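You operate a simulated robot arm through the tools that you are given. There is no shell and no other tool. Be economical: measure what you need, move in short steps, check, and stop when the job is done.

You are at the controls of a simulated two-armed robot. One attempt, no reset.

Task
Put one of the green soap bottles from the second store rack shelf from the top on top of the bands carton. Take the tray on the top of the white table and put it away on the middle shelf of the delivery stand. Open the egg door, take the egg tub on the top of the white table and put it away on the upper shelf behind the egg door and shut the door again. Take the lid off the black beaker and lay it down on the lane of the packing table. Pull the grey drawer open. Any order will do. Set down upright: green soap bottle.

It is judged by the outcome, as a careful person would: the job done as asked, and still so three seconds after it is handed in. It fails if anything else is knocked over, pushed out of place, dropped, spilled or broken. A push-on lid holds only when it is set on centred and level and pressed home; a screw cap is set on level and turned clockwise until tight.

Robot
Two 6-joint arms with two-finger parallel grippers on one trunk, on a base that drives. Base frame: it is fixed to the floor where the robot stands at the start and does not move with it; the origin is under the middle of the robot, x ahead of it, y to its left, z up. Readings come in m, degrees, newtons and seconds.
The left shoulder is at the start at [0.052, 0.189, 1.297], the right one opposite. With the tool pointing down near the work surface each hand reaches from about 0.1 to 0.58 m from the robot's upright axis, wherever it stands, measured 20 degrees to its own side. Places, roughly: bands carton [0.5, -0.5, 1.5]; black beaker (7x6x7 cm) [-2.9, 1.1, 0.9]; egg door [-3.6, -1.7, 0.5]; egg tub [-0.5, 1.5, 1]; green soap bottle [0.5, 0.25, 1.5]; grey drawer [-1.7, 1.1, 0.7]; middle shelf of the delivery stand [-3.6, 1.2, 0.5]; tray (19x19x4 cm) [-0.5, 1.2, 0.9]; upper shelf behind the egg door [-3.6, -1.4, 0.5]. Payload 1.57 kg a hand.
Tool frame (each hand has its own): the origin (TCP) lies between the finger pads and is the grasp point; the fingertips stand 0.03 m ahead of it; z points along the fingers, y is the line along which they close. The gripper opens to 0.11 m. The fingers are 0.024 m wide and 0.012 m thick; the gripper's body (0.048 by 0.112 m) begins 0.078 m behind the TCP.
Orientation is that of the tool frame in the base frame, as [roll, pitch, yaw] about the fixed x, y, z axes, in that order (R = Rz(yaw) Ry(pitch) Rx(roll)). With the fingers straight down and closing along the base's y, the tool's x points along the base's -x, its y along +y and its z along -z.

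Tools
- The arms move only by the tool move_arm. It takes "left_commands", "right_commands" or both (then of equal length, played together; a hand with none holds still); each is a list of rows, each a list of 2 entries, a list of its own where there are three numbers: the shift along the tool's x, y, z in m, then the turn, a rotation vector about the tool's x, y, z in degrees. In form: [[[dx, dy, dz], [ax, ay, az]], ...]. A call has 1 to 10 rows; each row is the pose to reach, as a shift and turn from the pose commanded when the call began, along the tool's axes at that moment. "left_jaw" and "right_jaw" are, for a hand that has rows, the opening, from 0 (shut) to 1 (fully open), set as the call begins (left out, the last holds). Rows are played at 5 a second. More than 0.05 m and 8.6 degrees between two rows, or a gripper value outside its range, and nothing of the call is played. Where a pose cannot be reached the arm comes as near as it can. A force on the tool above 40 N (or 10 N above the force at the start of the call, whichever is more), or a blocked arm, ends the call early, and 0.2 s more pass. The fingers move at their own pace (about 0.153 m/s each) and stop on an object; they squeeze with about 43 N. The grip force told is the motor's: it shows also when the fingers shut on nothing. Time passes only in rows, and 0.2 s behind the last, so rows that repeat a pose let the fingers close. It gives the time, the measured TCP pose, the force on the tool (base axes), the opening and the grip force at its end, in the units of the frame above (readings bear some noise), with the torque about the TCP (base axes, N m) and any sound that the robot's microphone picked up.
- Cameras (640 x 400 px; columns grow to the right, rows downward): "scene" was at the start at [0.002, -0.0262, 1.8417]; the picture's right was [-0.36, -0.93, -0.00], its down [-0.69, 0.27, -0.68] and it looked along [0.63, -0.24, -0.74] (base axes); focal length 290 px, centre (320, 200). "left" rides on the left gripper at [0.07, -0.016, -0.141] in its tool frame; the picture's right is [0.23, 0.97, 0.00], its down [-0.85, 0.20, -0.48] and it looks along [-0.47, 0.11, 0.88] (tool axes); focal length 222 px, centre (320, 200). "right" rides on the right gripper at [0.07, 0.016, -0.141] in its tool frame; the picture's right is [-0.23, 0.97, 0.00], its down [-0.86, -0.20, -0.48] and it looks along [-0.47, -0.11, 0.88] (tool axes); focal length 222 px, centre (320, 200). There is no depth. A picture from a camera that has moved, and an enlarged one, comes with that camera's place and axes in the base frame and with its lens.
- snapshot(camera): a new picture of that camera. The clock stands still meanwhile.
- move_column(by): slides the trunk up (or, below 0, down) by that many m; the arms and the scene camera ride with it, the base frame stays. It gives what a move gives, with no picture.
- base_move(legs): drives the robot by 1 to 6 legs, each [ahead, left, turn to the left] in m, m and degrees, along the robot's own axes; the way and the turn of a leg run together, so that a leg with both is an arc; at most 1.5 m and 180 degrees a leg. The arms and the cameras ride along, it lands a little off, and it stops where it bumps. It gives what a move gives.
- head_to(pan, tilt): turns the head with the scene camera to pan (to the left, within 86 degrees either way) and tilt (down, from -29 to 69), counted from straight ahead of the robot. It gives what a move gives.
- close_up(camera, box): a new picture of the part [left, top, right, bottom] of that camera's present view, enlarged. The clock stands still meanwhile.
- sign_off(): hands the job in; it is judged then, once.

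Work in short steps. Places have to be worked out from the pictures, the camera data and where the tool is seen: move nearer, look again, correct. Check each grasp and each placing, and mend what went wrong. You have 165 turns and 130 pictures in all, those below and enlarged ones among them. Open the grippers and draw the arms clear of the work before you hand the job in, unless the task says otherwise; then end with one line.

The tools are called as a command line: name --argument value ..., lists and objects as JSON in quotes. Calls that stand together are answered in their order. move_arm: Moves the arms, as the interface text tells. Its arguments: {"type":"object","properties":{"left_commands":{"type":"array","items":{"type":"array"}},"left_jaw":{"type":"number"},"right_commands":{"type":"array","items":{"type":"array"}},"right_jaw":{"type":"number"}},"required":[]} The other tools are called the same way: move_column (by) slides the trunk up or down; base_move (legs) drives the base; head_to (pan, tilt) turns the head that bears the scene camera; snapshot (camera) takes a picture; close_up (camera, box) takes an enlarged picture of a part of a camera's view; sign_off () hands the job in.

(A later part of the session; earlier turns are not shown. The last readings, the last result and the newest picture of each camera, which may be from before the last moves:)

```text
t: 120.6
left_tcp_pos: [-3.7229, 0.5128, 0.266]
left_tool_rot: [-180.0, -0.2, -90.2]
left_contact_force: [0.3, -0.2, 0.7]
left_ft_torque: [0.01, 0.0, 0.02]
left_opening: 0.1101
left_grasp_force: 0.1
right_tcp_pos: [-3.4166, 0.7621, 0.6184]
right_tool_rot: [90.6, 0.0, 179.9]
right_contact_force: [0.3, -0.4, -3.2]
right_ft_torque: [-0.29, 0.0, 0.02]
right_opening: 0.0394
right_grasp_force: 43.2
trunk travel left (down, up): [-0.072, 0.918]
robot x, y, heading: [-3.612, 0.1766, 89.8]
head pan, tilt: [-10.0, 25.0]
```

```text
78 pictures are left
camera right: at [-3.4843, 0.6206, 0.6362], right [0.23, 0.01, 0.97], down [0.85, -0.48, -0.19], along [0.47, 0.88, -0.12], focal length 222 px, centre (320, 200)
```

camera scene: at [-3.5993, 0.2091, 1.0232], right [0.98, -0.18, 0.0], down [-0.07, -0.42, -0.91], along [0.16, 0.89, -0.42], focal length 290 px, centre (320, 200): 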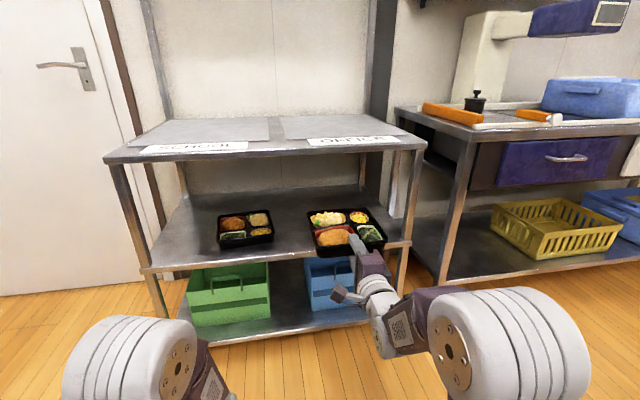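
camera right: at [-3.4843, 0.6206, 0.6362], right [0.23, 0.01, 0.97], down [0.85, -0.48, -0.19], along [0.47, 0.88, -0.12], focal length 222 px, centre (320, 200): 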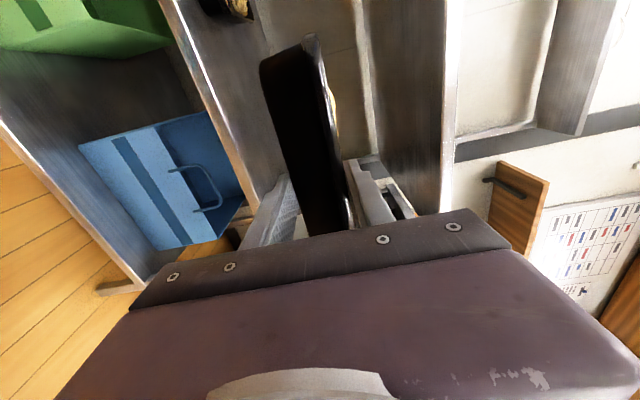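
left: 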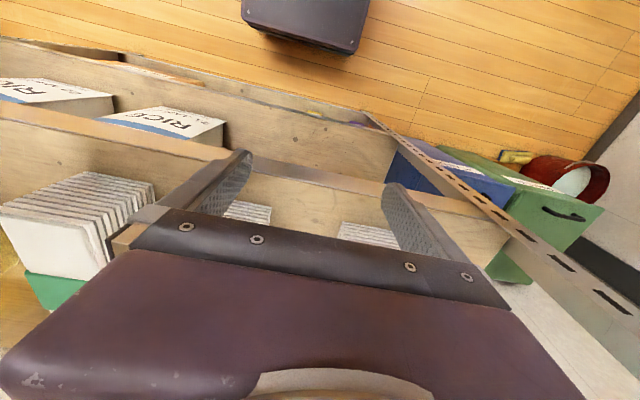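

The views agree: shelf top z about 0.48–0.485, front edge y about 0.965. I lower the trunk to near its bottom, then test extending the arm forward and down a little for the remaining height.

move_column --by -0.065

move_arm --right_commands '[[[0, 0, 0.025], [0, 0, 0]], [[0, 0, 0.05], [0, 0, 0]], [[0, 0, 0.08], [0, 0, 0]], [[0, -0.01, 0.09], [0, 0, 0]], [[0, -0.02, 0.1], [0, 0, 0]], [[0, -0.02, 0.1], [0, 0, 0]]]'

snapshot --camera "right"

```text
t: 121.6
left_tcp_pos: [-3.7216, 0.5126, 0.2013]
left_tool_rot: [-180.0, 0.0, -90.2]
left_contact_force: [-0.7, 0.1, 0.3]
left_ft_torque: [0.02, -0.03, 0.0]
left_opening: 0.1098
left_grasp_force: 0.0
right_tcp_pos: [-3.4164, 0.7622, 0.5538]
right_tool_rot: [90.7, 0.1, 179.9]
right_contact_force: [0.0, -0.3, -2.3]
right_ft_torque: [-0.27, 0.0, -0.01]
right_opening: 0.0394
right_grasp_force: 43.1
trunk travel left (down, up): [-0.007, 0.983]
robot x, y, heading: [-3.6156, 0.1791, 89.7]
head pan, tilt: [-10.0, 25.0]
```

```text
t: 123.0
left_tcp_pos: [-3.7219, 0.5134, 0.2004]
left_tool_rot: [-180.0, 0.0, -90.2]
left_contact_force: [-0.3, 0.3, -0.1]
left_ft_torque: [-0.02, 0.0, 0.0]
left_opening: 0.1099
left_grasp_force: 0.1
right_tcp_pos: [-3.416, 0.8602, 0.5321]
right_tool_rot: [90.6, 0.1, -180.0]
right_contact_force: [-0.1, 0.5, -2.8]
right_ft_torque: [-0.28, -0.02, 0.01]
right_opening: 0.0392
right_grasp_force: 43.0
trunk travel left (down, up): [-0.007, 0.983]
robot x, y, heading: [-3.6136, 0.1753, 89.9]
head pan, tilt: [-10.0, 25.0]
```

```text
77 pictures are left
camera right: at [-3.4839, 0.7195, 0.5501], right [0.23, 0.01, 0.97], down [0.85, -0.48, -0.19], along [0.47, 0.88, -0.12], focal length 222 px, centre (320, 200)
```

right: 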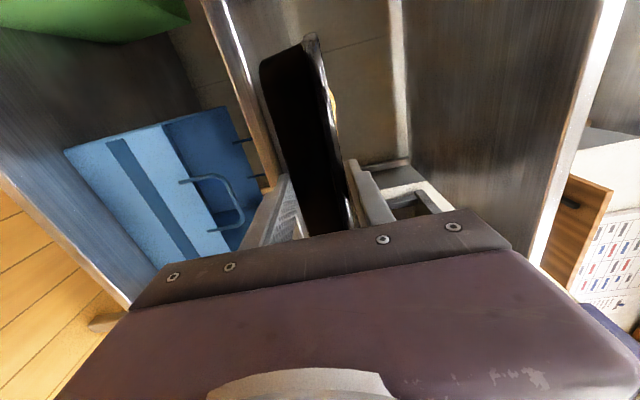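

Reach is fine. I move forward to the release position with TCP y about 0.922 and lower partway, watching the force.

move_arm --right_commands '[[[0, 0, 0.03], [0, 0, 0]], [[0, 0, 0.062], [0, 0, 0]], [[0, -0.01, 0.062], [0, 0, 0]], [[0, -0.018, 0.062], [0, 0, 0]]]'

snapshot --camera "right"

close_up --camera "scene" --box '[180, 150, 440, 330]'

```text
t: 124.0
left_tcp_pos: [-3.7225, 0.5118, 0.2012]
left_tool_rot: [180.0, -0.1, -90.2]
left_contact_force: [0.1, 0.0, 0.3]
left_ft_torque: [0.0, -0.01, 0.05]
left_opening: 0.1099
left_grasp_force: 0.1
right_tcp_pos: [-3.4168, 0.9248, 0.5131]
right_tool_rot: [90.6, 0.1, 179.8]
right_contact_force: [-0.5, -0.6, -3.0]
right_ft_torque: [-0.27, 0.0, 0.01]
right_opening: 0.0396
right_grasp_force: 43.0
trunk travel left (down, up): [-0.007, 0.983]
robot x, y, heading: [-3.6129, 0.1783, 90.0]
head pan, tilt: [-10.0, 25.0]
```

```text
76 pictures are left
camera right: at [-3.4848, 0.7834, 0.5309], right [0.23, 0.01, 0.97], down [0.85, -0.48, -0.19], along [0.47, 0.88, -0.12], focal length 222 px, centre (320, 200)
```

right: 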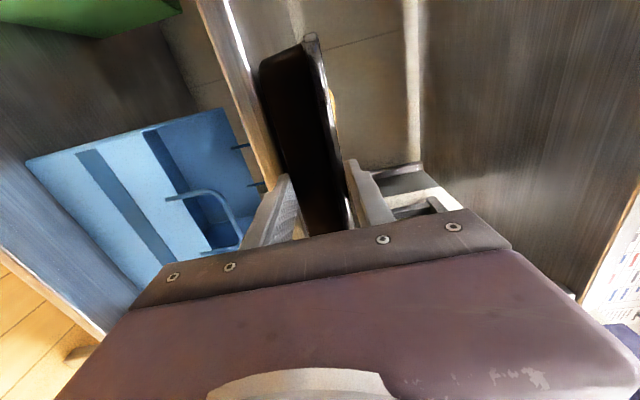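

```text
2.22 times, centred on (310, 240) of scene
camera zoom: at [-3.5993, 0.2091, 0.9582], right [0.98, -0.18, 0.0], down [-0.07, -0.42, -0.91], along [0.16, 0.89, -0.42], focal length 644 px, centre (342, 111)
```

zoom: 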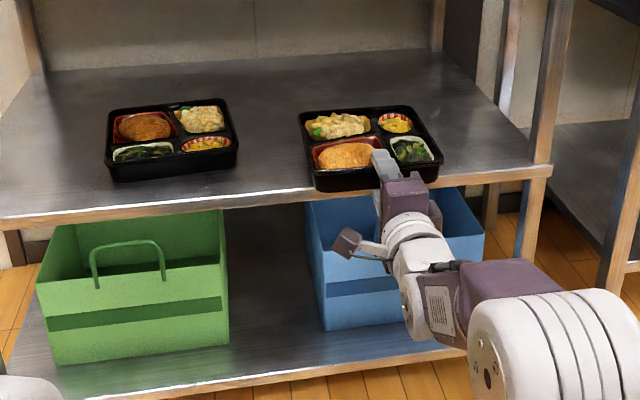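

The tray hovers over the shelf with its front overhanging. I creep down and watch for contact.

move_arm --right_commands '[[[0, -0.004, 0], [0, 0, 0]], [[0, -0.007, 0], [0, 0, 0]]]'

move_arm --right_commands '[[[0, -0.003, 0], [0, 0, 0]], [[0, -0.005, 0], [0, 0, 0]]]'

snapshot --camera "right"

```text
t: 124.6
left_tcp_pos: [-3.7224, 0.514, 0.2013]
left_tool_rot: [-179.9, -0.1, -90.2]
left_contact_force: [-0.2, -0.9, -0.2]
left_ft_torque: [0.02, -0.03, 0.01]
left_opening: 0.1098
left_grasp_force: 0.0
right_tcp_pos: [-3.4145, 0.9222, 0.5066]
right_tool_rot: [90.6, -0.1, 179.9]
right_contact_force: [-1.0, 0.4, -2.6]
right_ft_torque: [-0.28, -0.05, -0.04]
right_opening: 0.0396
right_grasp_force: 42.4
trunk travel left (down, up): [-0.007, 0.983]
robot x, y, heading: [-3.6153, 0.1771, 89.7]
head pan, tilt: [-10.0, 25.0]
```

```text
t: 125.2
left_tcp_pos: [-3.7228, 0.5138, 0.2006]
left_tool_rot: [-180.0, -0.2, -90.2]
left_contact_force: [0.4, -0.4, 0.0]
left_ft_torque: [-0.04, -0.02, 0.0]
left_opening: 0.1101
left_grasp_force: 0.0
right_tcp_pos: [-3.4139, 0.9228, 0.5008]
right_tool_rot: [90.6, 0.0, 179.8]
right_contact_force: [0.3, 0.3, -3.3]
right_ft_torque: [-0.27, 0.01, 0.0]
right_opening: 0.0396
right_grasp_force: 43.0
trunk travel left (down, up): [-0.007, 0.983]
robot x, y, heading: [-3.6134, 0.1773, 89.9]
head pan, tilt: [-10.0, 25.0]
```

```text
74 pictures are left
camera right: at [-3.4826, 0.7822, 0.5195], right [0.23, 0.01, 0.97], down [0.85, -0.48, -0.2], along [0.47, 0.88, -0.12], focal length 222 px, centre (320, 200)
```

right: 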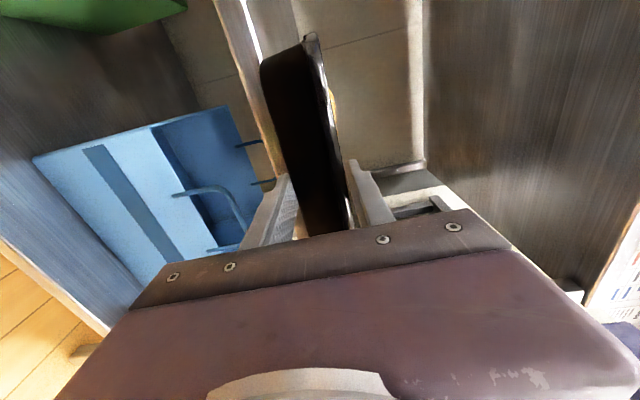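

move_arm --right_commands '[[[0, -0.003, 0], [0, 0, 0]], [[0, -0.005, 0], [0, 0, 0]]]'

move_arm --right_commands '[[[0, -0.002, 0], [0, 0, 0]], [[0, -0.003, 0], [0, 0, 0]]]'

```text
t: 125.8
left_tcp_pos: [-3.7209, 0.5105, 0.2019]
left_tool_rot: [-180.0, -0.1, -90.2]
left_contact_force: [0.5, -0.4, -0.5]
left_ft_torque: [0.05, -0.01, -0.02]
left_opening: 0.1101
left_grasp_force: 0.0
right_tcp_pos: [-3.414, 0.9228, 0.5005]
right_tool_rot: [90.1, 0.0, 179.9]
right_contact_force: [1.7, 1.8, 7.0]
right_ft_torque: [0.26, 0.08, -0.05]
right_opening: 0.0397
right_grasp_force: 43.2
trunk travel left (down, up): [-0.007, 0.983]
robot x, y, heading: [-3.6139, 0.1728, 89.9]
head pan, tilt: [-10.0, 25.0]
```

```text
t: 126.4
left_tcp_pos: [-3.7209, 0.5126, 0.2026]
left_tool_rot: [-179.9, 0.1, -90.2]
left_contact_force: [0.2, -0.5, 0.2]
left_ft_torque: [0.01, 0.02, 0.01]
left_opening: 0.1103
left_grasp_force: 0.1
right_tcp_pos: [-3.415, 0.9215, 0.4979]
right_tool_rot: [90.0, 0.1, 179.9]
right_contact_force: [3.2, 1.2, 18.6]
right_ft_torque: [0.82, 0.1, -0.15]
right_opening: 0.0396
right_grasp_force: 43.1
trunk travel left (down, up): [-0.007, 0.983]
robot x, y, heading: [-3.6171, 0.1792, 89.8]
head pan, tilt: [-10.0, 25.0]
```

The tray is on the shelf. I relieve 4 mm, open, and check.

move_arm --right_commands '[[[0, 0.004, 0], [0, 0, 0]], [[0, 0.004, 0], [0, 0, 0]]]'

move_arm --right_commands '[[[0, 0, 0], [0, 0, 0]], [[0, 0, 0], [0, 0, 0]]]' --right_jaw 0.65

snapshot --camera "right"

close_up --camera "scene" --box '[180, 150, 440, 330]'

```text
t: 127.0
left_tcp_pos: [-3.7221, 0.5125, 0.202]
left_tool_rot: [-179.9, 0.0, -90.2]
left_contact_force: [-0.3, -0.2, 0.5]
left_ft_torque: [-0.03, -0.01, 0.01]
left_opening: 0.11
left_grasp_force: 0.1
right_tcp_pos: [-3.4158, 0.9219, 0.4991]
right_tool_rot: [90.3, 0.0, 179.9]
right_contact_force: [2.7, -5.7, 12.9]
right_ft_torque: [0.41, 0.02, -0.13]
right_opening: 0.0394
right_grasp_force: 43.1
trunk travel left (down, up): [-0.007, 0.983]
robot x, y, heading: [-3.6139, 0.1781, 89.6]
head pan, tilt: [-10.0, 25.0]
```

```text
t: 127.6
left_tcp_pos: [-3.7228, 0.5125, 0.2017]
left_tool_rot: [180.0, 0.0, -90.2]
left_contact_force: [0.8, 0.3, 0.5]
left_ft_torque: [0.01, 0.02, 0.02]
left_opening: 0.1102
left_grasp_force: 0.0
right_tcp_pos: [-3.4162, 0.9244, 0.495]
right_tool_rot: [90.6, 0.0, 179.9]
right_contact_force: [0.3, 0.9, -1.2]
right_ft_torque: [-0.03, -0.03, -0.04]
right_opening: 0.0714
right_grasp_force: 0.0
trunk travel left (down, up): [-0.007, 0.983]
robot x, y, heading: [-3.6151, 0.177, 89.4]
head pan, tilt: [-10.0, 25.0]
```

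```text
73 pictures are left
camera right: at [-3.4836, 0.7825, 0.5144], right [0.23, 0.01, 0.97], down [0.85, -0.48, -0.19], along [0.47, 0.88, -0.12], focal length 222 px, centre (320, 200)
```

right: 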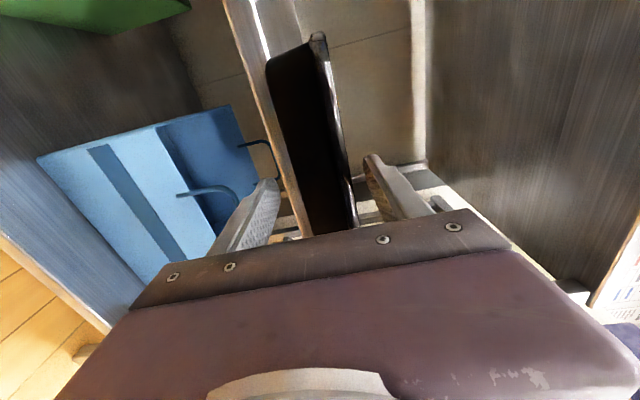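

```text
2.22 times, centred on (310, 240) of scene
camera zoom: at [-3.5995, 0.2088, 0.9582], right [0.98, -0.18, 0.0], down [-0.07, -0.42, -0.91], along [0.16, 0.89, -0.42], focal length 644 px, centre (342, 111)
```

zoom: 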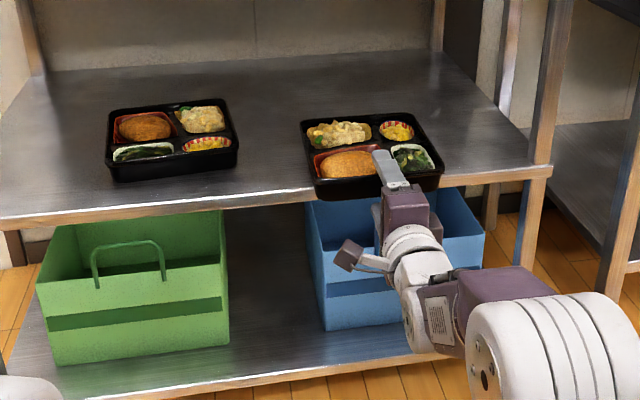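

The tray rests stably with only its front overhanging. I retract, close the fingers, and push it fully onto the shelf.

move_arm --right_commands '[[[0, 0, -0.04], [0, 0, 0]], [[0, 0, -0.08], [0, 0, 0]], [[0, 0.008, -0.08], [0, 0, 0]]]'

move_arm --right_commands '[[[0, 0, 0], [0, 0, 0]], [[0, 0, 0], [0, 0, 0]], [[0, 0, 0], [0, 0, 0]]]' --right_jaw 0

move_arm --right_commands '[[[0, 0, 0.03], [0, 0, 0]], [[0, 0, 0.05], [0, 0, 0]], [[0, 0, 0.07], [0, 0, 0]], [[0, 0, 0.09], [0, 0, 0]], [[0, 0, 0.105], [0, 0, 0]], [[0, 0, 0.12], [0, 0, 0]]]'

close_up --camera "scene" --box '[180, 150, 440, 330]'

```text
t: 128.4
left_tcp_pos: [-3.7226, 0.5129, 0.2012]
left_tool_rot: [180.0, -0.1, -90.2]
left_contact_force: [0.4, -0.8, -0.6]
left_ft_torque: [0.0, 0.0, 0.01]
left_opening: 0.1101
left_grasp_force: 0.0
right_tcp_pos: [-3.414, 0.8431, 0.504]
right_tool_rot: [90.5, 0.0, 179.9]
right_contact_force: [0.0, 0.2, 0.3]
right_ft_torque: [-0.01, 0.02, 0.01]
right_opening: 0.0715
right_grasp_force: 0.2
trunk travel left (down, up): [-0.007, 0.983]
robot x, y, heading: [-3.6132, 0.1782, 89.8]
head pan, tilt: [-10.0, 25.0]
```

```text
t: 129.2
left_tcp_pos: [-3.7229, 0.5121, 0.201]
left_tool_rot: [180.0, 0.0, -90.2]
left_contact_force: [-0.2, -0.1, -0.2]
left_ft_torque: [-0.01, 0.02, 0.0]
left_opening: 0.1101
left_grasp_force: 0.1
right_tcp_pos: [-3.4149, 0.8438, 0.5042]
right_tool_rot: [90.5, 0.1, 179.9]
right_contact_force: [0.5, -0.8, -0.3]
right_ft_torque: [0.0, -0.02, -0.02]
right_opening: 0.0001
right_grasp_force: 21.1
trunk travel left (down, up): [-0.007, 0.983]
robot x, y, heading: [-3.6141, 0.1778, 89.8]
head pan, tilt: [-10.0, 25.0]
```

```text
t: 130.6
left_tcp_pos: [-3.7225, 0.5125, 0.2018]
left_tool_rot: [-180.0, -0.1, -90.2]
left_contact_force: [0.3, -0.8, -0.2]
left_ft_torque: [0.01, 0.04, -0.04]
left_opening: 0.1098
left_grasp_force: 0.1
right_tcp_pos: [-3.4167, 0.9636, 0.5036]
right_tool_rot: [90.6, 0.0, 179.9]
right_contact_force: [0.9, -0.9, 0.1]
right_ft_torque: [-0.01, 0.03, -0.01]
right_opening: 0.0001
right_grasp_force: 21.4
trunk travel left (down, up): [-0.007, 0.983]
robot x, y, heading: [-3.6178, 0.1814, 89.7]
head pan, tilt: [-10.0, 25.0]
```

```text
2.22 times, centred on (310, 240) of scene
camera zoom: at [-3.5994, 0.2087, 0.9583], right [0.98, -0.18, 0.0], down [-0.07, -0.42, -0.91], along [0.16, 0.89, -0.42], focal length 644 px, centre (342, 111)
```

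zoom: 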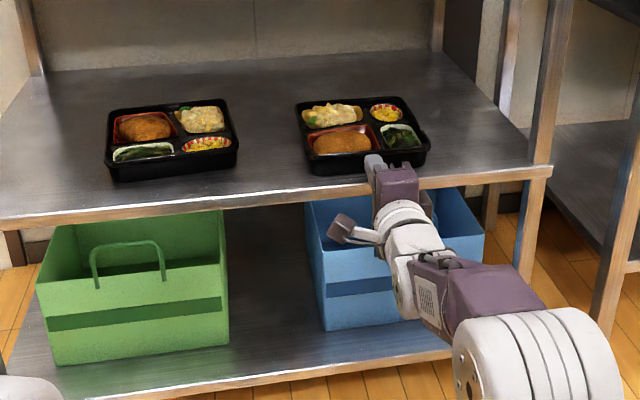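

The tray is fully on the middle shelf. I withdraw, raise the trunk, and look at the beaker and the lane.

base_move --legs '[[-0.1, 0, 0]]'

move_arm --right_commands '[[[0, 0.0, -0.05], [0, 0, 0]], [[0, 0.02, -0.1], [0, 0, 0]], [[0, 0.04, -0.14], [0, 0, 0]], [[0, 0.06, -0.18], [0, 0, 0]]]' --right_jaw 1

move_column --by 0.4

move_column --by 0.3

base_move --legs '[[0, -0.5, 0]]'

head_to --pan -20 --tilt 45

snapshot --camera "scene"

```text
t: 131.8
left_tcp_pos: [-3.7221, 0.4097, 0.2002]
left_tool_rot: [179.9, -0.1, -90.1]
left_contact_force: [0.1, -0.4, 0.5]
left_ft_torque: [-0.01, -0.02, 0.01]
left_opening: 0.1099
left_grasp_force: 0.0
right_tcp_pos: [-3.4169, 0.8589, 0.5044]
right_tool_rot: [90.4, 0.0, 179.9]
right_contact_force: [0.1, -0.2, 0.4]
right_ft_torque: [0.02, 0.01, 0.01]
right_opening: 0.0
right_grasp_force: 20.6
trunk travel left (down, up): [-0.007, 0.983]
robot x, y, heading: [-3.6148, 0.0732, 90.1]
head pan, tilt: [-10.0, 25.0]
```

```text
refused: row 2 steps farther than a row can; nothing moved
```

```text
t: 135.6
left_tcp_pos: [-3.7233, 0.409, 0.6015]
left_tool_rot: [180.0, -0.1, -90.1]
left_contact_force: [-0.3, 0.2, 0.5]
left_ft_torque: [0.01, 0.01, 0.01]
left_opening: 0.11
left_grasp_force: 0.1
right_tcp_pos: [-3.4166, 0.859, 0.9042]
right_tool_rot: [90.4, 0.0, 179.9]
right_contact_force: [-0.1, 0.4, -0.1]
right_ft_torque: [0.0, -0.01, 0.01]
right_opening: 0.0
right_grasp_force: 21.2
trunk travel left (down, up): [-0.407, 0.583]
robot x, y, heading: [-3.617, 0.0717, 89.9]
head pan, tilt: [-10.0, 25.0]
```

```text
t: 138.6
left_tcp_pos: [-3.7231, 0.4095, 0.9013]
left_tool_rot: [180.0, 0.0, -90.1]
left_contact_force: [-0.5, 0.8, 0.2]
left_ft_torque: [0.01, 0.02, 0.03]
left_opening: 0.1098
left_grasp_force: 0.0
right_tcp_pos: [-3.4171, 0.8599, 1.2048]
right_tool_rot: [90.4, 0.0, 179.8]
right_contact_force: [-0.1, -0.4, 0.5]
right_ft_torque: [0.01, 0.01, -0.02]
right_opening: 0.0001
right_grasp_force: 21.6
trunk travel left (down, up): [-0.707, 0.283]
robot x, y, heading: [-3.6133, 0.0759, 90.1]
head pan, tilt: [-10.0, 25.0]
```

```text
t: 141.6
left_tcp_pos: [-3.2218, 0.4074, 0.9008]
left_tool_rot: [179.9, -0.1, -90.8]
left_contact_force: [-0.4, -0.2, -0.8]
left_ft_torque: [0.0, 0.0, -0.02]
left_opening: 0.11
left_grasp_force: 0.0
right_tcp_pos: [-2.9123, 0.8538, 1.204]
right_tool_rot: [90.4, 0.1, 179.2]
right_contact_force: [-0.2, -0.5, -0.5]
right_ft_torque: [0.0, 0.02, 0.01]
right_opening: 0.0
right_grasp_force: 21.2
trunk travel left (down, up): [-0.707, 0.283]
robot x, y, heading: [-3.1169, 0.071, 89.1]
head pan, tilt: [-10.0, 25.0]
```

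```text
t: 142.4
left_tcp_pos: [-3.2212, 0.4078, 0.9011]
left_tool_rot: [179.9, -0.1, -90.8]
left_contact_force: [0.2, 0.1, -0.3]
left_ft_torque: [-0.01, 0.03, 0.01]
left_opening: 0.1099
left_grasp_force: 0.2
right_tcp_pos: [-2.912, 0.854, 1.2046]
right_tool_rot: [90.5, 0.0, 179.3]
right_contact_force: [0.0, 0.4, 0.4]
right_ft_torque: [0.03, 0.01, 0.02]
right_opening: 0.0
right_grasp_force: 21.7
trunk travel left (down, up): [-0.707, 0.283]
robot x, y, heading: [-3.1172, 0.0695, 89.4]
head pan, tilt: [-20.0, 45.0]
```

```text
70 pictures are left
camera scene: at [-3.0908, 0.088, 1.6277], right [0.94, -0.35, 0.0], down [-0.25, -0.66, -0.71], along [0.25, 0.66, -0.71], focal length 290 px, centre (320, 200)
```

scene: 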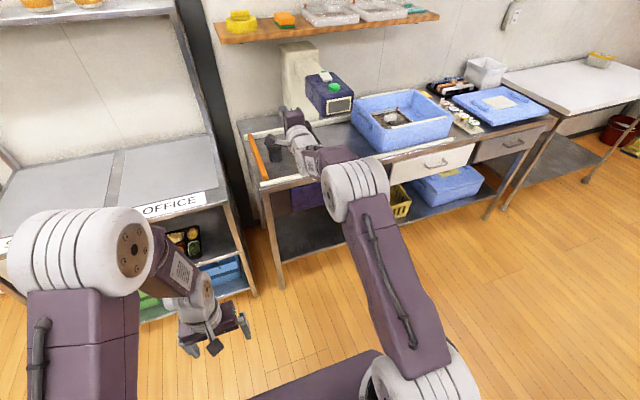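

The arm blocks the view. I roll the right hand back, retract it, and look at the beaker area again.

move_arm --right_commands '[[[0, 0.005, -0.03], [0, 0, -8.5]], [[0, 0.01, -0.06], [0, 0, -17]], [[0, 0.015, -0.09], [0, 0, -25.5]], [[0, 0.02, -0.12], [0, 0, -34]], [[0, 0.025, -0.15], [0, 0, -42.5]], [[0, 0.03, -0.17], [0, 0, -51]], [[0, 0.035, -0.18], [0, 0, -59.5]], [[0, 0.04, -0.19], [0, 0, -68]], [[0, 0.04, -0.2], [0, 0, -76.5]], [[0, 0.04, -0.2], [0, 0, -85]]]' --right_jaw 1

base_move --legs '[[0, -0.22, 0.5]]'

head_to --pan 0 --tilt 38

snapshot --camera "scene"

```text
t: 144.6
left_tcp_pos: [-3.2223, 0.4083, 0.9]
left_tool_rot: [180.0, -0.1, -90.8]
left_contact_force: [-0.3, 0.6, 0.4]
left_ft_torque: [0.01, -0.01, 0.01]
left_opening: 0.1099
left_grasp_force: 0.0
right_tcp_pos: [-2.9154, 0.6562, 1.2497]
right_tool_rot: [101.2, 85.1, -169.7]
right_contact_force: [-0.4, -0.2, -0.1]
right_ft_torque: [0.0, 0.02, -0.03]
right_opening: 0.11
right_grasp_force: 0.1
trunk travel left (down, up): [-0.707, 0.283]
robot x, y, heading: [-3.1181, 0.0746, 89.1]
head pan, tilt: [-20.0, 45.0]
```

```text
t: 146.2
left_tcp_pos: [-3.0106, 0.4048, 0.9007]
left_tool_rot: [-179.9, -0.1, -90.3]
left_contact_force: [0.3, 0.0, -0.2]
left_ft_torque: [0.02, 0.01, -0.02]
left_opening: 0.1102
left_grasp_force: 0.0
right_tcp_pos: [-2.7042, 0.6555, 1.249]
right_tool_rot: [100.6, 84.9, -169.7]
right_contact_force: [0.3, 0.2, 0.4]
right_ft_torque: [0.03, -0.02, 0.0]
right_opening: 0.1103
right_grasp_force: 0.1
trunk travel left (down, up): [-0.707, 0.283]
robot x, y, heading: [-2.9013, 0.0688, 89.8]
head pan, tilt: [-20.0, 45.0]
```

```text
t: 147.1
left_tcp_pos: [-3.0098, 0.4046, 0.9014]
left_tool_rot: [-179.9, -0.1, -90.3]
left_contact_force: [-0.1, -0.3, -1.3]
left_ft_torque: [0.0, 0.01, -0.01]
left_opening: 0.1099
left_grasp_force: 0.1
right_tcp_pos: [-2.7038, 0.6549, 1.2494]
right_tool_rot: [100.5, 84.9, -169.7]
right_contact_force: [-0.6, 1.8, 0.3]
right_ft_torque: [0.0, 0.0, 0.02]
right_opening: 0.11
right_grasp_force: 0.0
trunk travel left (down, up): [-0.707, 0.283]
robot x, y, heading: [-2.9023, 0.0699, 90.0]
head pan, tilt: [0.0, 38.0]
```

```text
69 pictures are left
camera scene: at [-2.9033, 0.0963, 1.6379], right [1.0, -0.01, 0.0], down [0.0, -0.62, -0.79], along [0.0, 0.79, -0.62], focal length 290 px, centre (320, 200)
```

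scene: 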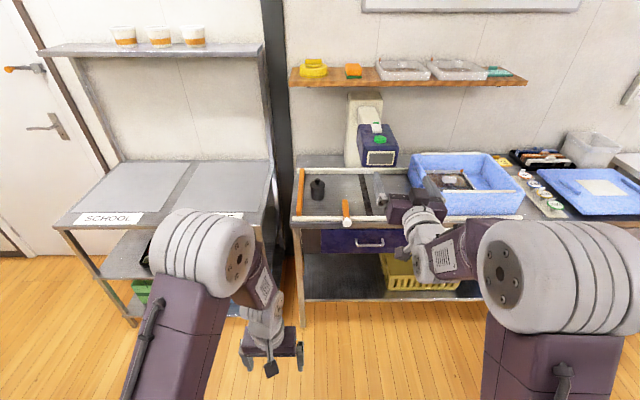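

close_up --camera "scene" --box '[280, 90, 480, 250]'

```text
2.50 times, centred on (380, 170) of scene
camera zoom: at [-2.9033, 0.0963, 1.6379], right [1.0, -0.01, 0.0], down [0.0, -0.62, -0.79], along [0.0, 0.79, -0.62], focal length 724 px, centre (170, 275)
```

zoom: 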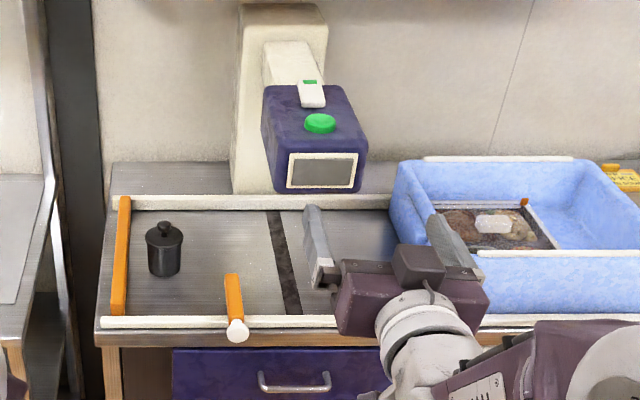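

The lane is the framed strip between the white rails, and the beaker stands on it at about (-2.91, 1.10). The lid has a small knob on top. I fold the right hand to point down, raise both arms, and position above the beaker.

move_arm --right_commands '[[[0, 0, 0], [0, 0, -5]]]'

move_arm --right_commands '[[[0.035, 0, -0.012], [0, 8.5, 0]], [[0.07, 0, -0.024], [0, 17, 0]], [[0.105, 0, -0.036], [0, 25.5, 0]], [[0.14, 0, -0.048], [0, 34, 0]], [[0.175, 0, -0.06], [0, 42.5, 0]], [[0.21, 0, -0.072], [0, 51, 0]], [[0.245, 0, -0.084], [0, 59.5, 0]], [[0.28, 0, -0.096], [0, 68, 0]], [[0.315, 0, -0.108], [0, 76.5, 0]], [[0.35, 0, -0.12], [0, 85, 0]]]'

move_column --by 0.28

base_move --legs '[[0, 0.2, 0]]'

snapshot --camera "scene"

```text
t: 147.5
left_tcp_pos: [-3.0103, 0.404, 0.9009]
left_tool_rot: [-180.0, -0.2, -90.3]
left_contact_force: [-0.5, 0.2, 0.1]
left_ft_torque: [0.01, 0.0, -0.02]
left_opening: 0.1101
left_grasp_force: 0.1
right_tcp_pos: [-2.7045, 0.6557, 1.249]
right_tool_rot: [-177.5, 89.1, -87.8]
right_contact_force: [0.2, 0.2, 0.5]
right_ft_torque: [0.0, 0.01, -0.03]
right_opening: 0.11
right_grasp_force: 0.1
trunk travel left (down, up): [-0.707, 0.283]
robot x, y, heading: [-2.9027, 0.0673, 89.9]
head pan, tilt: [0.0, 38.0]
```

```text
t: 149.7
left_tcp_pos: [-3.0104, 0.4064, 0.9009]
left_tool_rot: [179.9, -0.2, -90.2]
left_contact_force: [0.6, -0.4, 0.2]
left_ft_torque: [0.03, 0.02, -0.02]
left_opening: 0.1101
left_grasp_force: 0.1
right_tcp_pos: [-2.7062, 0.5298, 0.9008]
right_tool_rot: [-179.9, 3.9, -90.2]
right_contact_force: [0.7, 0.4, -0.2]
right_ft_torque: [-0.02, -0.02, -0.03]
right_opening: 0.1099
right_grasp_force: 0.0
right hand out of reach, approached as far as the arm can: row 7
trunk travel left (down, up): [-0.707, 0.283]
robot x, y, heading: [-2.9036, 0.0685, 89.9]
head pan, tilt: [0.0, 38.0]
```

```text
t: 152.5
left_tcp_pos: [-3.0099, 0.4049, 1.1814]
left_tool_rot: [-179.9, -0.2, -90.2]
left_contact_force: [0.0, 0.6, 0.9]
left_ft_torque: [0.02, 0.01, -0.01]
left_opening: 0.1099
left_grasp_force: 0.1
right_tcp_pos: [-2.7062, 0.5302, 1.1809]
right_tool_rot: [-179.9, 4.0, -90.1]
right_contact_force: [0.0, -0.2, 0.4]
right_ft_torque: [-0.03, 0.04, 0.01]
right_opening: 0.11
right_grasp_force: 0.0
trunk travel left (down, up): [-0.987, 0.003]
robot x, y, heading: [-2.906, 0.0686, 89.8]
head pan, tilt: [0.0, 38.0]
```

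```text
t: 154.1
left_tcp_pos: [-3.2072, 0.406, 1.1818]
left_tool_rot: [179.8, -0.1, -90.2]
left_contact_force: [0.7, -0.5, 0.2]
left_ft_torque: [0.02, 0.04, -0.03]
left_opening: 0.1098
left_grasp_force: 0.0
right_tcp_pos: [-2.9035, 0.5319, 1.1803]
right_tool_rot: [179.8, 4.1, -90.1]
right_contact_force: [-0.6, -0.3, -0.3]
right_ft_torque: [-0.01, 0.02, 0.0]
right_opening: 0.1101
right_grasp_force: 0.0
trunk travel left (down, up): [-0.987, 0.003]
robot x, y, heading: [-3.1011, 0.0695, 90.1]
head pan, tilt: [0.0, 38.0]
```

```text
67 pictures are left
camera scene: at [-3.0965, 0.0969, 1.9179], right [1.0, 0.0, 0.0], down [0.0, -0.62, -0.79], along [0.0, 0.79, -0.62], focal length 290 px, centre (320, 200)
```

scene: 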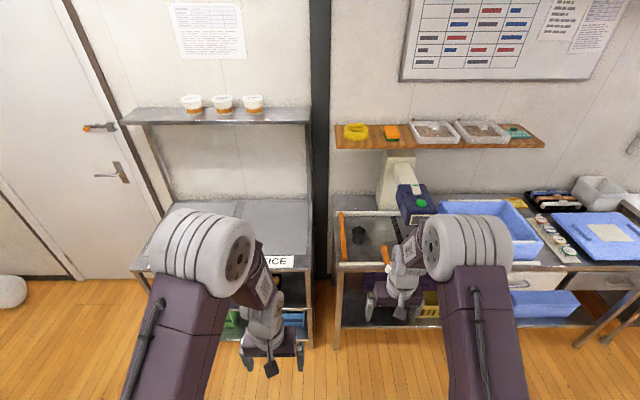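

Triangulation puts the beaker at about (-2.911, 1.115) with mid-height z about 0.88. I drive in with the hand high and look from the wrist camera.

base_move --legs '[[0.55, 0.007, 0]]'

move_arm --right_commands '[[[0, 0, 0], [0, 4, 0]], [[0, 0, 0.04], [0, 4, 0]], [[0, 0, 0.08], [0, 4, 0]]]'

snapshot --camera "right"

head_to --pan -15 --tilt 55

snapshot --camera "scene"

```text
t: 157.2
left_tcp_pos: [-3.2114, 0.9411, 1.1813]
left_tool_rot: [-180.0, 0.0, -90.9]
left_contact_force: [-0.3, 0.1, 0.7]
left_ft_torque: [0.02, 0.02, -0.03]
left_opening: 0.1101
left_grasp_force: 0.1
right_tcp_pos: [-2.906, 1.0651, 1.1835]
right_tool_rot: [-180.0, 4.2, -90.7]
right_contact_force: [-1.1, 0.3, 0.5]
right_ft_torque: [0.01, 0.0, 0.01]
right_opening: 0.1098
right_grasp_force: 0.0
trunk travel left (down, up): [-0.987, 0.003]
robot x, y, heading: [-3.1079, 0.6066, 89.4]
head pan, tilt: [0.0, 38.0]
```

```text
t: 158.0
left_tcp_pos: [-3.2096, 0.9453, 1.1803]
left_tool_rot: [-180.0, -0.2, -90.7]
left_contact_force: [0.1, 1.1, -0.4]
left_ft_torque: [-0.03, 0.0, 0.01]
left_opening: 0.1101
left_grasp_force: 0.1
right_tcp_pos: [-2.906, 1.0742, 1.0998]
right_tool_rot: [180.0, 0.1, -90.7]
right_contact_force: [0.8, -0.5, 0.6]
right_ft_torque: [-0.02, 0.02, -0.03]
right_opening: 0.1099
right_grasp_force: 0.1
trunk travel left (down, up): [-0.987, 0.003]
robot x, y, heading: [-3.106, 0.6071, 89.4]
head pan, tilt: [0.0, 38.0]
```

```text
66 pictures are left
camera right: at [-2.9206, 1.0058, 1.2424], right [-0.97, 0.24, 0.0], down [0.21, 0.85, 0.48], along [0.11, 0.46, -0.88], focal length 222 px, centre (320, 200)
```

right: 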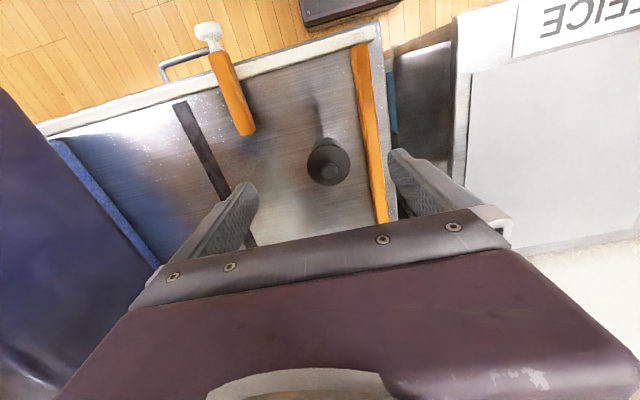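

```text
t: 158.8
left_tcp_pos: [-3.2112, 0.9449, 1.18]
left_tool_rot: [-180.0, 0.0, -90.8]
left_contact_force: [0.3, -0.6, -0.8]
left_ft_torque: [-0.01, 0.0, 0.0]
left_opening: 0.1098
left_grasp_force: 0.0
right_tcp_pos: [-2.9046, 1.0747, 1.1012]
right_tool_rot: [180.0, 0.0, -90.7]
right_contact_force: [0.1, 0.8, 0.4]
right_ft_torque: [0.0, 0.01, 0.02]
right_opening: 0.11
right_grasp_force: 0.1
trunk travel left (down, up): [-0.987, 0.003]
robot x, y, heading: [-3.1066, 0.6063, 89.3]
head pan, tilt: [-15.0, 55.0]
```

```text
65 pictures are left
camera scene: at [-3.0886, 0.6181, 1.8943], right [0.96, -0.27, 0.0], down [-0.22, -0.79, -0.57], along [0.15, 0.55, -0.82], focal length 290 px, centre (320, 200)
```

scene: 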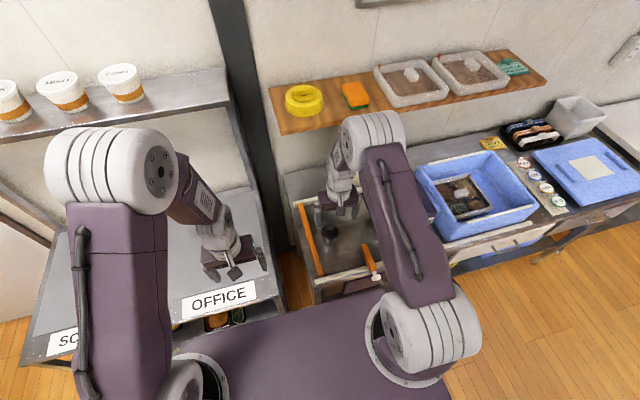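

The knob is at about (-2.908, 1.122). I move over it, descend to z about 1.0, and look again.

move_arm --right_commands '[[[-0.024, 0.002, 0.03], [0, 0, 0]], [[-0.047, 0.003, 0.06], [0, 0, 0]], [[-0.047, 0.003, 0.1], [0, 0, 0]]]' --right_jaw 0.6

snapshot --camera "right"

close_up --camera "scene" --box '[270, 170, 430, 300]'

```text
t: 159.6
left_tcp_pos: [-3.211, 0.9436, 1.1818]
left_tool_rot: [-179.9, -0.1, -90.8]
left_contact_force: [-0.4, -0.5, 0.1]
left_ft_torque: [0.0, 0.01, 0.05]
left_opening: 0.1098
left_grasp_force: 0.0
right_tcp_pos: [-2.9056, 1.1214, 0.9987]
right_tool_rot: [180.0, 0.0, -90.6]
right_contact_force: [-0.8, -0.7, 0.1]
right_ft_torque: [0.1, 0.0, -0.04]
right_opening: 0.0663
right_grasp_force: 0.2
trunk travel left (down, up): [-0.987, 0.003]
robot x, y, heading: [-3.1058, 0.6063, 89.3]
head pan, tilt: [-15.0, 55.0]
```

```text
64 pictures are left
camera right: at [-2.9218, 1.0516, 1.1418], right [-0.97, 0.24, 0.0], down [0.21, 0.85, 0.48], along [0.11, 0.47, -0.88], focal length 222 px, centre (320, 200)
```

right: 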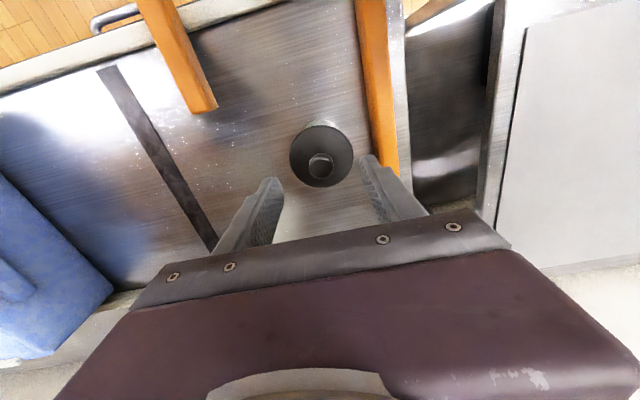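

```text
3.08 times, centred on (350, 235) of scene
camera zoom: at [-3.0882, 0.6174, 1.8943], right [0.96, -0.27, 0.0], down [-0.22, -0.79, -0.57], along [0.15, 0.55, -0.82], focal length 891 px, centre (228, 92)
```

zoom: 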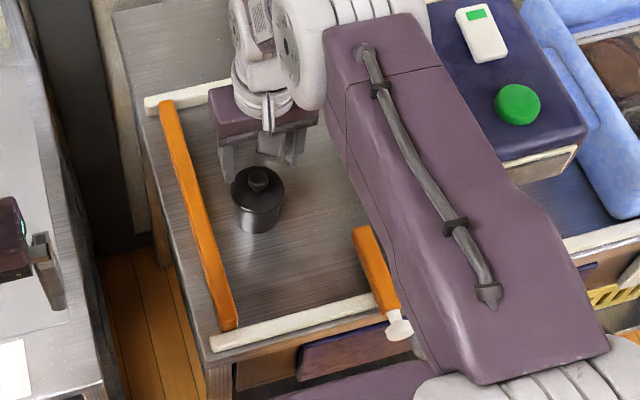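

Refined from parallax: knob at (-2.904, 1.131), its top at z about 0.91. I go forward 1 cm and down to just above the lid.

move_arm --right_commands '[[[-0.01, 0, 0.025], [0, 0, 0]], [[-0.01, 0, 0.05], [0, 0, 0]], [[-0.01, 0, 0.058], [0, 0, 0]]]' --right_jaw 0.45

snapshot --camera "right"

close_up --camera "scene" --box '[290, 190, 370, 255]'

```text
t: 160.4
left_tcp_pos: [-3.2115, 0.9373, 1.1832]
left_tool_rot: [-179.9, 0.2, -90.7]
left_contact_force: [0.3, -0.6, 0.4]
left_ft_torque: [0.03, 0.02, -0.04]
left_opening: 0.11
left_grasp_force: 0.2
right_tcp_pos: [-2.9069, 1.1295, 0.9506]
right_tool_rot: [-180.0, 1.0, -90.7]
right_contact_force: [8.9, 7.4, 32.5]
right_ft_torque: [-0.09, -0.41, 0.1]
right_opening: 0.0494
right_grasp_force: 0.0
trunk travel left (down, up): [-0.987, 0.003]
robot x, y, heading: [-3.1036, 0.6099, 89.1]
head pan, tilt: [-15.0, 55.0]
```

```text
62 pictures are left
camera right: at [-2.9233, 1.0574, 1.0903], right [-0.97, 0.24, 0.0], down [0.21, 0.84, 0.49], along [0.12, 0.48, -0.87], focal length 222 px, centre (320, 200)
```

right: 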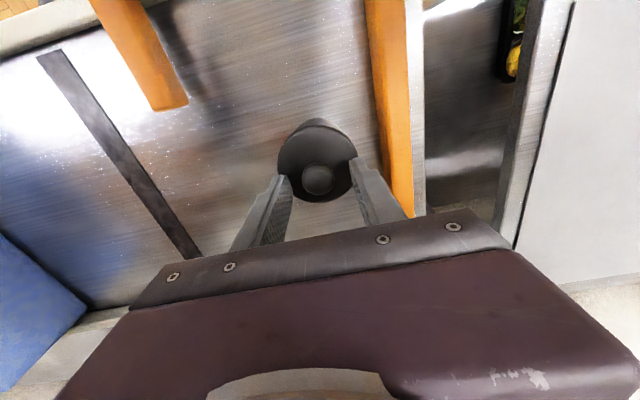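

```text
6.15 times, centred on (330, 222) of scene
camera zoom: at [-3.0893, 0.6074, 1.8949], right [0.96, -0.27, 0.0], down [-0.22, -0.79, -0.58], along [0.16, 0.56, -0.82], focal length 1783 px, centre (258, 62)
```

zoom: 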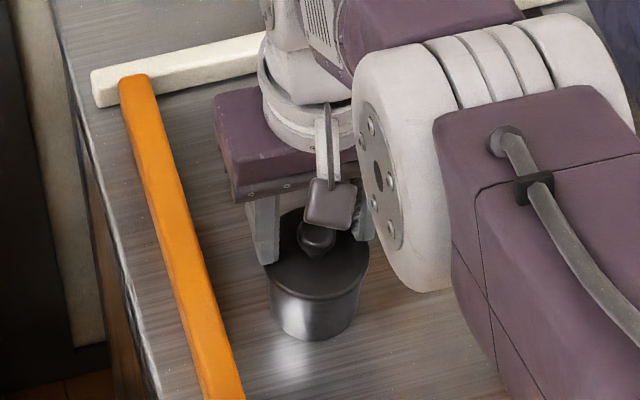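

The fingertips are resting on the lid disc at z about 0.92. I raise 4 mm and close on the knob.

move_arm --right_commands '[[[0, 0, -0.006], [0, 0, 0]], [[0, 0, -0.01], [0, 0, 0]]]'

move_arm --right_commands '[[[0, 0, 0], [0, 0, 0]], [[0, 0, 0], [0, 0, 0]], [[0, 0, 0], [0, 0, 0]]]' --right_jaw 0

snapshot --camera "right"

```text
t: 161.0
left_tcp_pos: [-3.2114, 0.943, 1.1799]
left_tool_rot: [-180.0, 0.0, -90.8]
left_contact_force: [-0.2, 0.1, -0.1]
left_ft_torque: [0.0, -0.01, 0.0]
left_opening: 0.1102
left_grasp_force: 0.2
right_tcp_pos: [-2.9098, 1.125, 0.9514]
right_tool_rot: [-179.9, -0.5, -90.7]
right_contact_force: [0.1, -1.3, -0.5]
right_ft_torque: [-0.01, -0.03, 0.01]
right_opening: 0.0496
right_grasp_force: 0.1
trunk travel left (down, up): [-0.987, 0.003]
robot x, y, heading: [-3.1127, 0.6065, 89.2]
head pan, tilt: [-15.0, 55.0]
```

```text
t: 161.8
left_tcp_pos: [-3.2104, 0.944, 1.1822]
left_tool_rot: [-179.9, 0.0, -90.8]
left_contact_force: [0.2, -0.4, 0.1]
left_ft_torque: [0.0, 0.01, 0.04]
left_opening: 0.1103
left_grasp_force: 0.1
right_tcp_pos: [-2.9092, 1.1275, 0.9546]
right_tool_rot: [179.9, 0.1, -90.7]
right_contact_force: [0.1, -0.8, 0.2]
right_ft_torque: [0.01, 0.01, -0.02]
right_opening: 0.0212
right_grasp_force: 34.6
trunk travel left (down, up): [-0.987, 0.003]
robot x, y, heading: [-3.1064, 0.6094, 89.5]
head pan, tilt: [-15.0, 55.0]
```

```text
60 pictures are left
camera right: at [-2.9241, 1.059, 1.0954], right [-0.97, 0.24, 0.0], down [0.21, 0.85, 0.48], along [0.11, 0.47, -0.88], focal length 222 px, centre (320, 200)
```

right: 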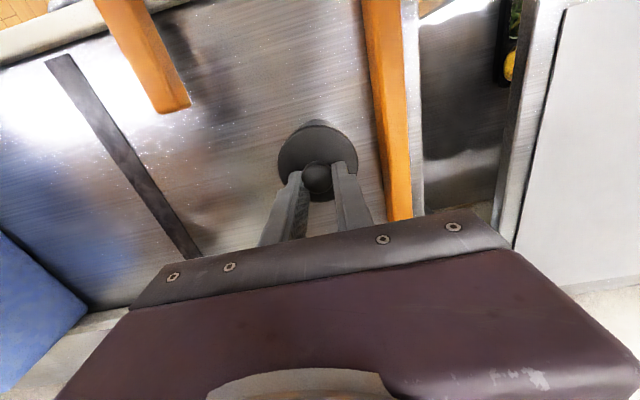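

The knob is gripped at 21 mm. I lift slowly and check whether only the lid comes.

move_arm --right_commands '[[[0, 0, -0.005], [0, 0, 0]], [[0, 0, -0.01], [0, 0, 0]], [[0, 0, -0.02], [0, 0, 0]], [[0, 0, -0.03], [0, 0, 0]]]'

snapshot --camera "right"

close_up --camera "scene" --box '[290, 190, 370, 255]'

```text
t: 162.8
left_tcp_pos: [-3.211, 0.9443, 1.1805]
left_tool_rot: [-180.0, -0.1, -90.8]
left_contact_force: [-0.4, 1.1, -0.6]
left_ft_torque: [0.02, 0.05, 0.0]
left_opening: 0.1101
left_grasp_force: 0.1
right_tcp_pos: [-2.9085, 1.1286, 0.9836]
right_tool_rot: [-180.0, 0.1, -90.7]
right_contact_force: [0.0, 0.4, -0.8]
right_ft_torque: [0.0, -0.04, 0.01]
right_opening: 0.0214
right_grasp_force: 34.3
trunk travel left (down, up): [-0.987, 0.003]
robot x, y, heading: [-3.11, 0.6067, 89.3]
head pan, tilt: [-15.0, 55.0]
```

```text
59 pictures are left
camera right: at [-2.9244, 1.0596, 1.1259], right [-0.97, 0.24, 0.0], down [0.21, 0.85, 0.48], along [0.11, 0.47, -0.88], focal length 222 px, centre (320, 200)
```

right: 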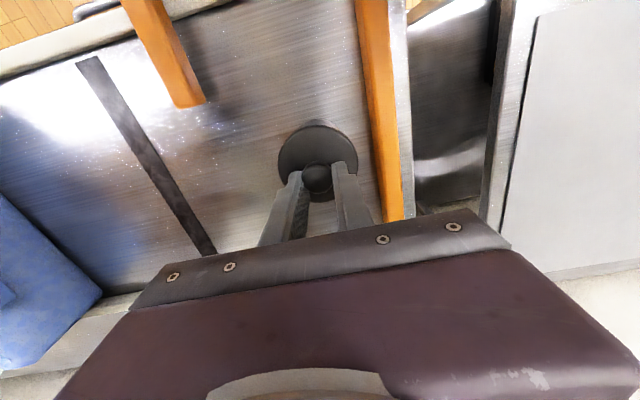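

```text
6.15 times, centred on (330, 222) of scene
camera zoom: at [-3.0887, 0.6176, 1.8942], right [0.96, -0.27, 0.0], down [-0.22, -0.79, -0.57], along [0.16, 0.55, -0.82], focal length 1783 px, centre (258, 62)
```

zoom: 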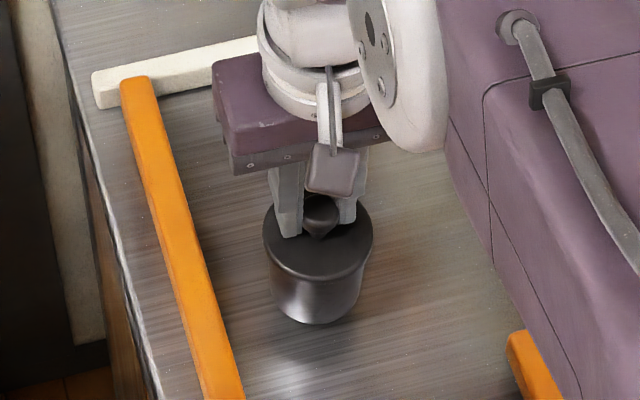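

The beaker came up with the lid, so it's a push-fit and needs the left hand to hold the body. I raise slightly, bring the beaker more central in front of the robot, then bring the left hand in tilted forward.

move_arm --right_commands '[[[0, 0, -0.03], [0, 0, 0]], [[0, 0, -0.06], [0, 0, 0]], [[0.01, 0.04, -0.06], [0, 0, 0]], [[0.02, 0.08, -0.06], [0, 0, 0]], [[0.03, 0.12, -0.06], [0, 0, 0]]]'

base_move --legs '[[0, -0.12, 0]]'

head_to --pan 0 --tilt 55

snapshot --camera "scene"

```text
t: 164.0
left_tcp_pos: [-3.2122, 0.9433, 1.1802]
left_tool_rot: [-180.0, -0.2, -90.8]
left_contact_force: [0.3, 0.0, -0.6]
left_ft_torque: [0.01, -0.01, -0.02]
left_opening: 0.11
left_grasp_force: 0.0
right_tcp_pos: [-3.032, 1.0993, 1.0438]
right_tool_rot: [-179.9, 0.2, -90.7]
right_contact_force: [-0.3, 0.1, -0.7]
right_ft_torque: [0.03, 0.01, 0.0]
right_opening: 0.0215
right_grasp_force: 34.3
trunk travel left (down, up): [-0.987, 0.003]
robot x, y, heading: [-3.1063, 0.6078, 89.3]
head pan, tilt: [-15.0, 55.0]
```

```text
t: 165.3
left_tcp_pos: [-3.0952, 0.9433, 1.1806]
left_tool_rot: [-179.8, -0.1, -90.9]
left_contact_force: [-0.8, 0.2, 0.4]
left_ft_torque: [-0.02, -0.04, 0.0]
left_opening: 0.1098
left_grasp_force: 0.0
right_tcp_pos: [-2.9137, 1.0998, 1.0441]
right_tool_rot: [-179.7, 0.1, -90.7]
right_contact_force: [-0.2, 0.3, -1.0]
right_ft_torque: [0.01, 0.0, -0.01]
right_opening: 0.0215
right_grasp_force: 34.5
trunk travel left (down, up): [-0.987, 0.003]
robot x, y, heading: [-2.9872, 0.6069, 89.1]
head pan, tilt: [-15.0, 55.0]
```

```text
t: 166.0
left_tcp_pos: [-3.0903, 0.9433, 1.1808]
left_tool_rot: [-180.0, -0.1, -90.9]
left_contact_force: [-0.3, 0.5, -0.2]
left_ft_torque: [-0.01, 0.0, 0.02]
left_opening: 0.11
left_grasp_force: 0.2
right_tcp_pos: [-2.9096, 1.0979, 1.0439]
right_tool_rot: [179.9, 0.1, -90.8]
right_contact_force: [-0.3, 0.1, -1.0]
right_ft_torque: [-0.01, 0.01, 0.02]
right_opening: 0.0215
right_grasp_force: 34.5
trunk travel left (down, up): [-0.987, 0.003]
robot x, y, heading: [-2.9927, 0.6042, 89.3]
head pan, tilt: [0.0, 55.0]
```

```text
57 pictures are left
camera scene: at [-2.9865, 0.6186, 1.8943], right [1.0, -0.01, 0.0], down [-0.01, -0.82, -0.57], along [0.01, 0.57, -0.82], focal length 290 px, centre (320, 200)
```

scene: 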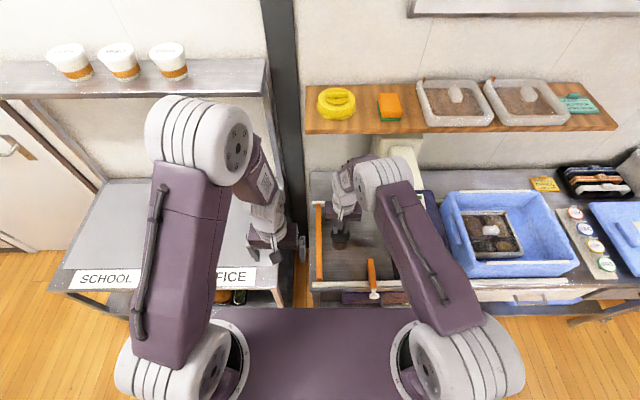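

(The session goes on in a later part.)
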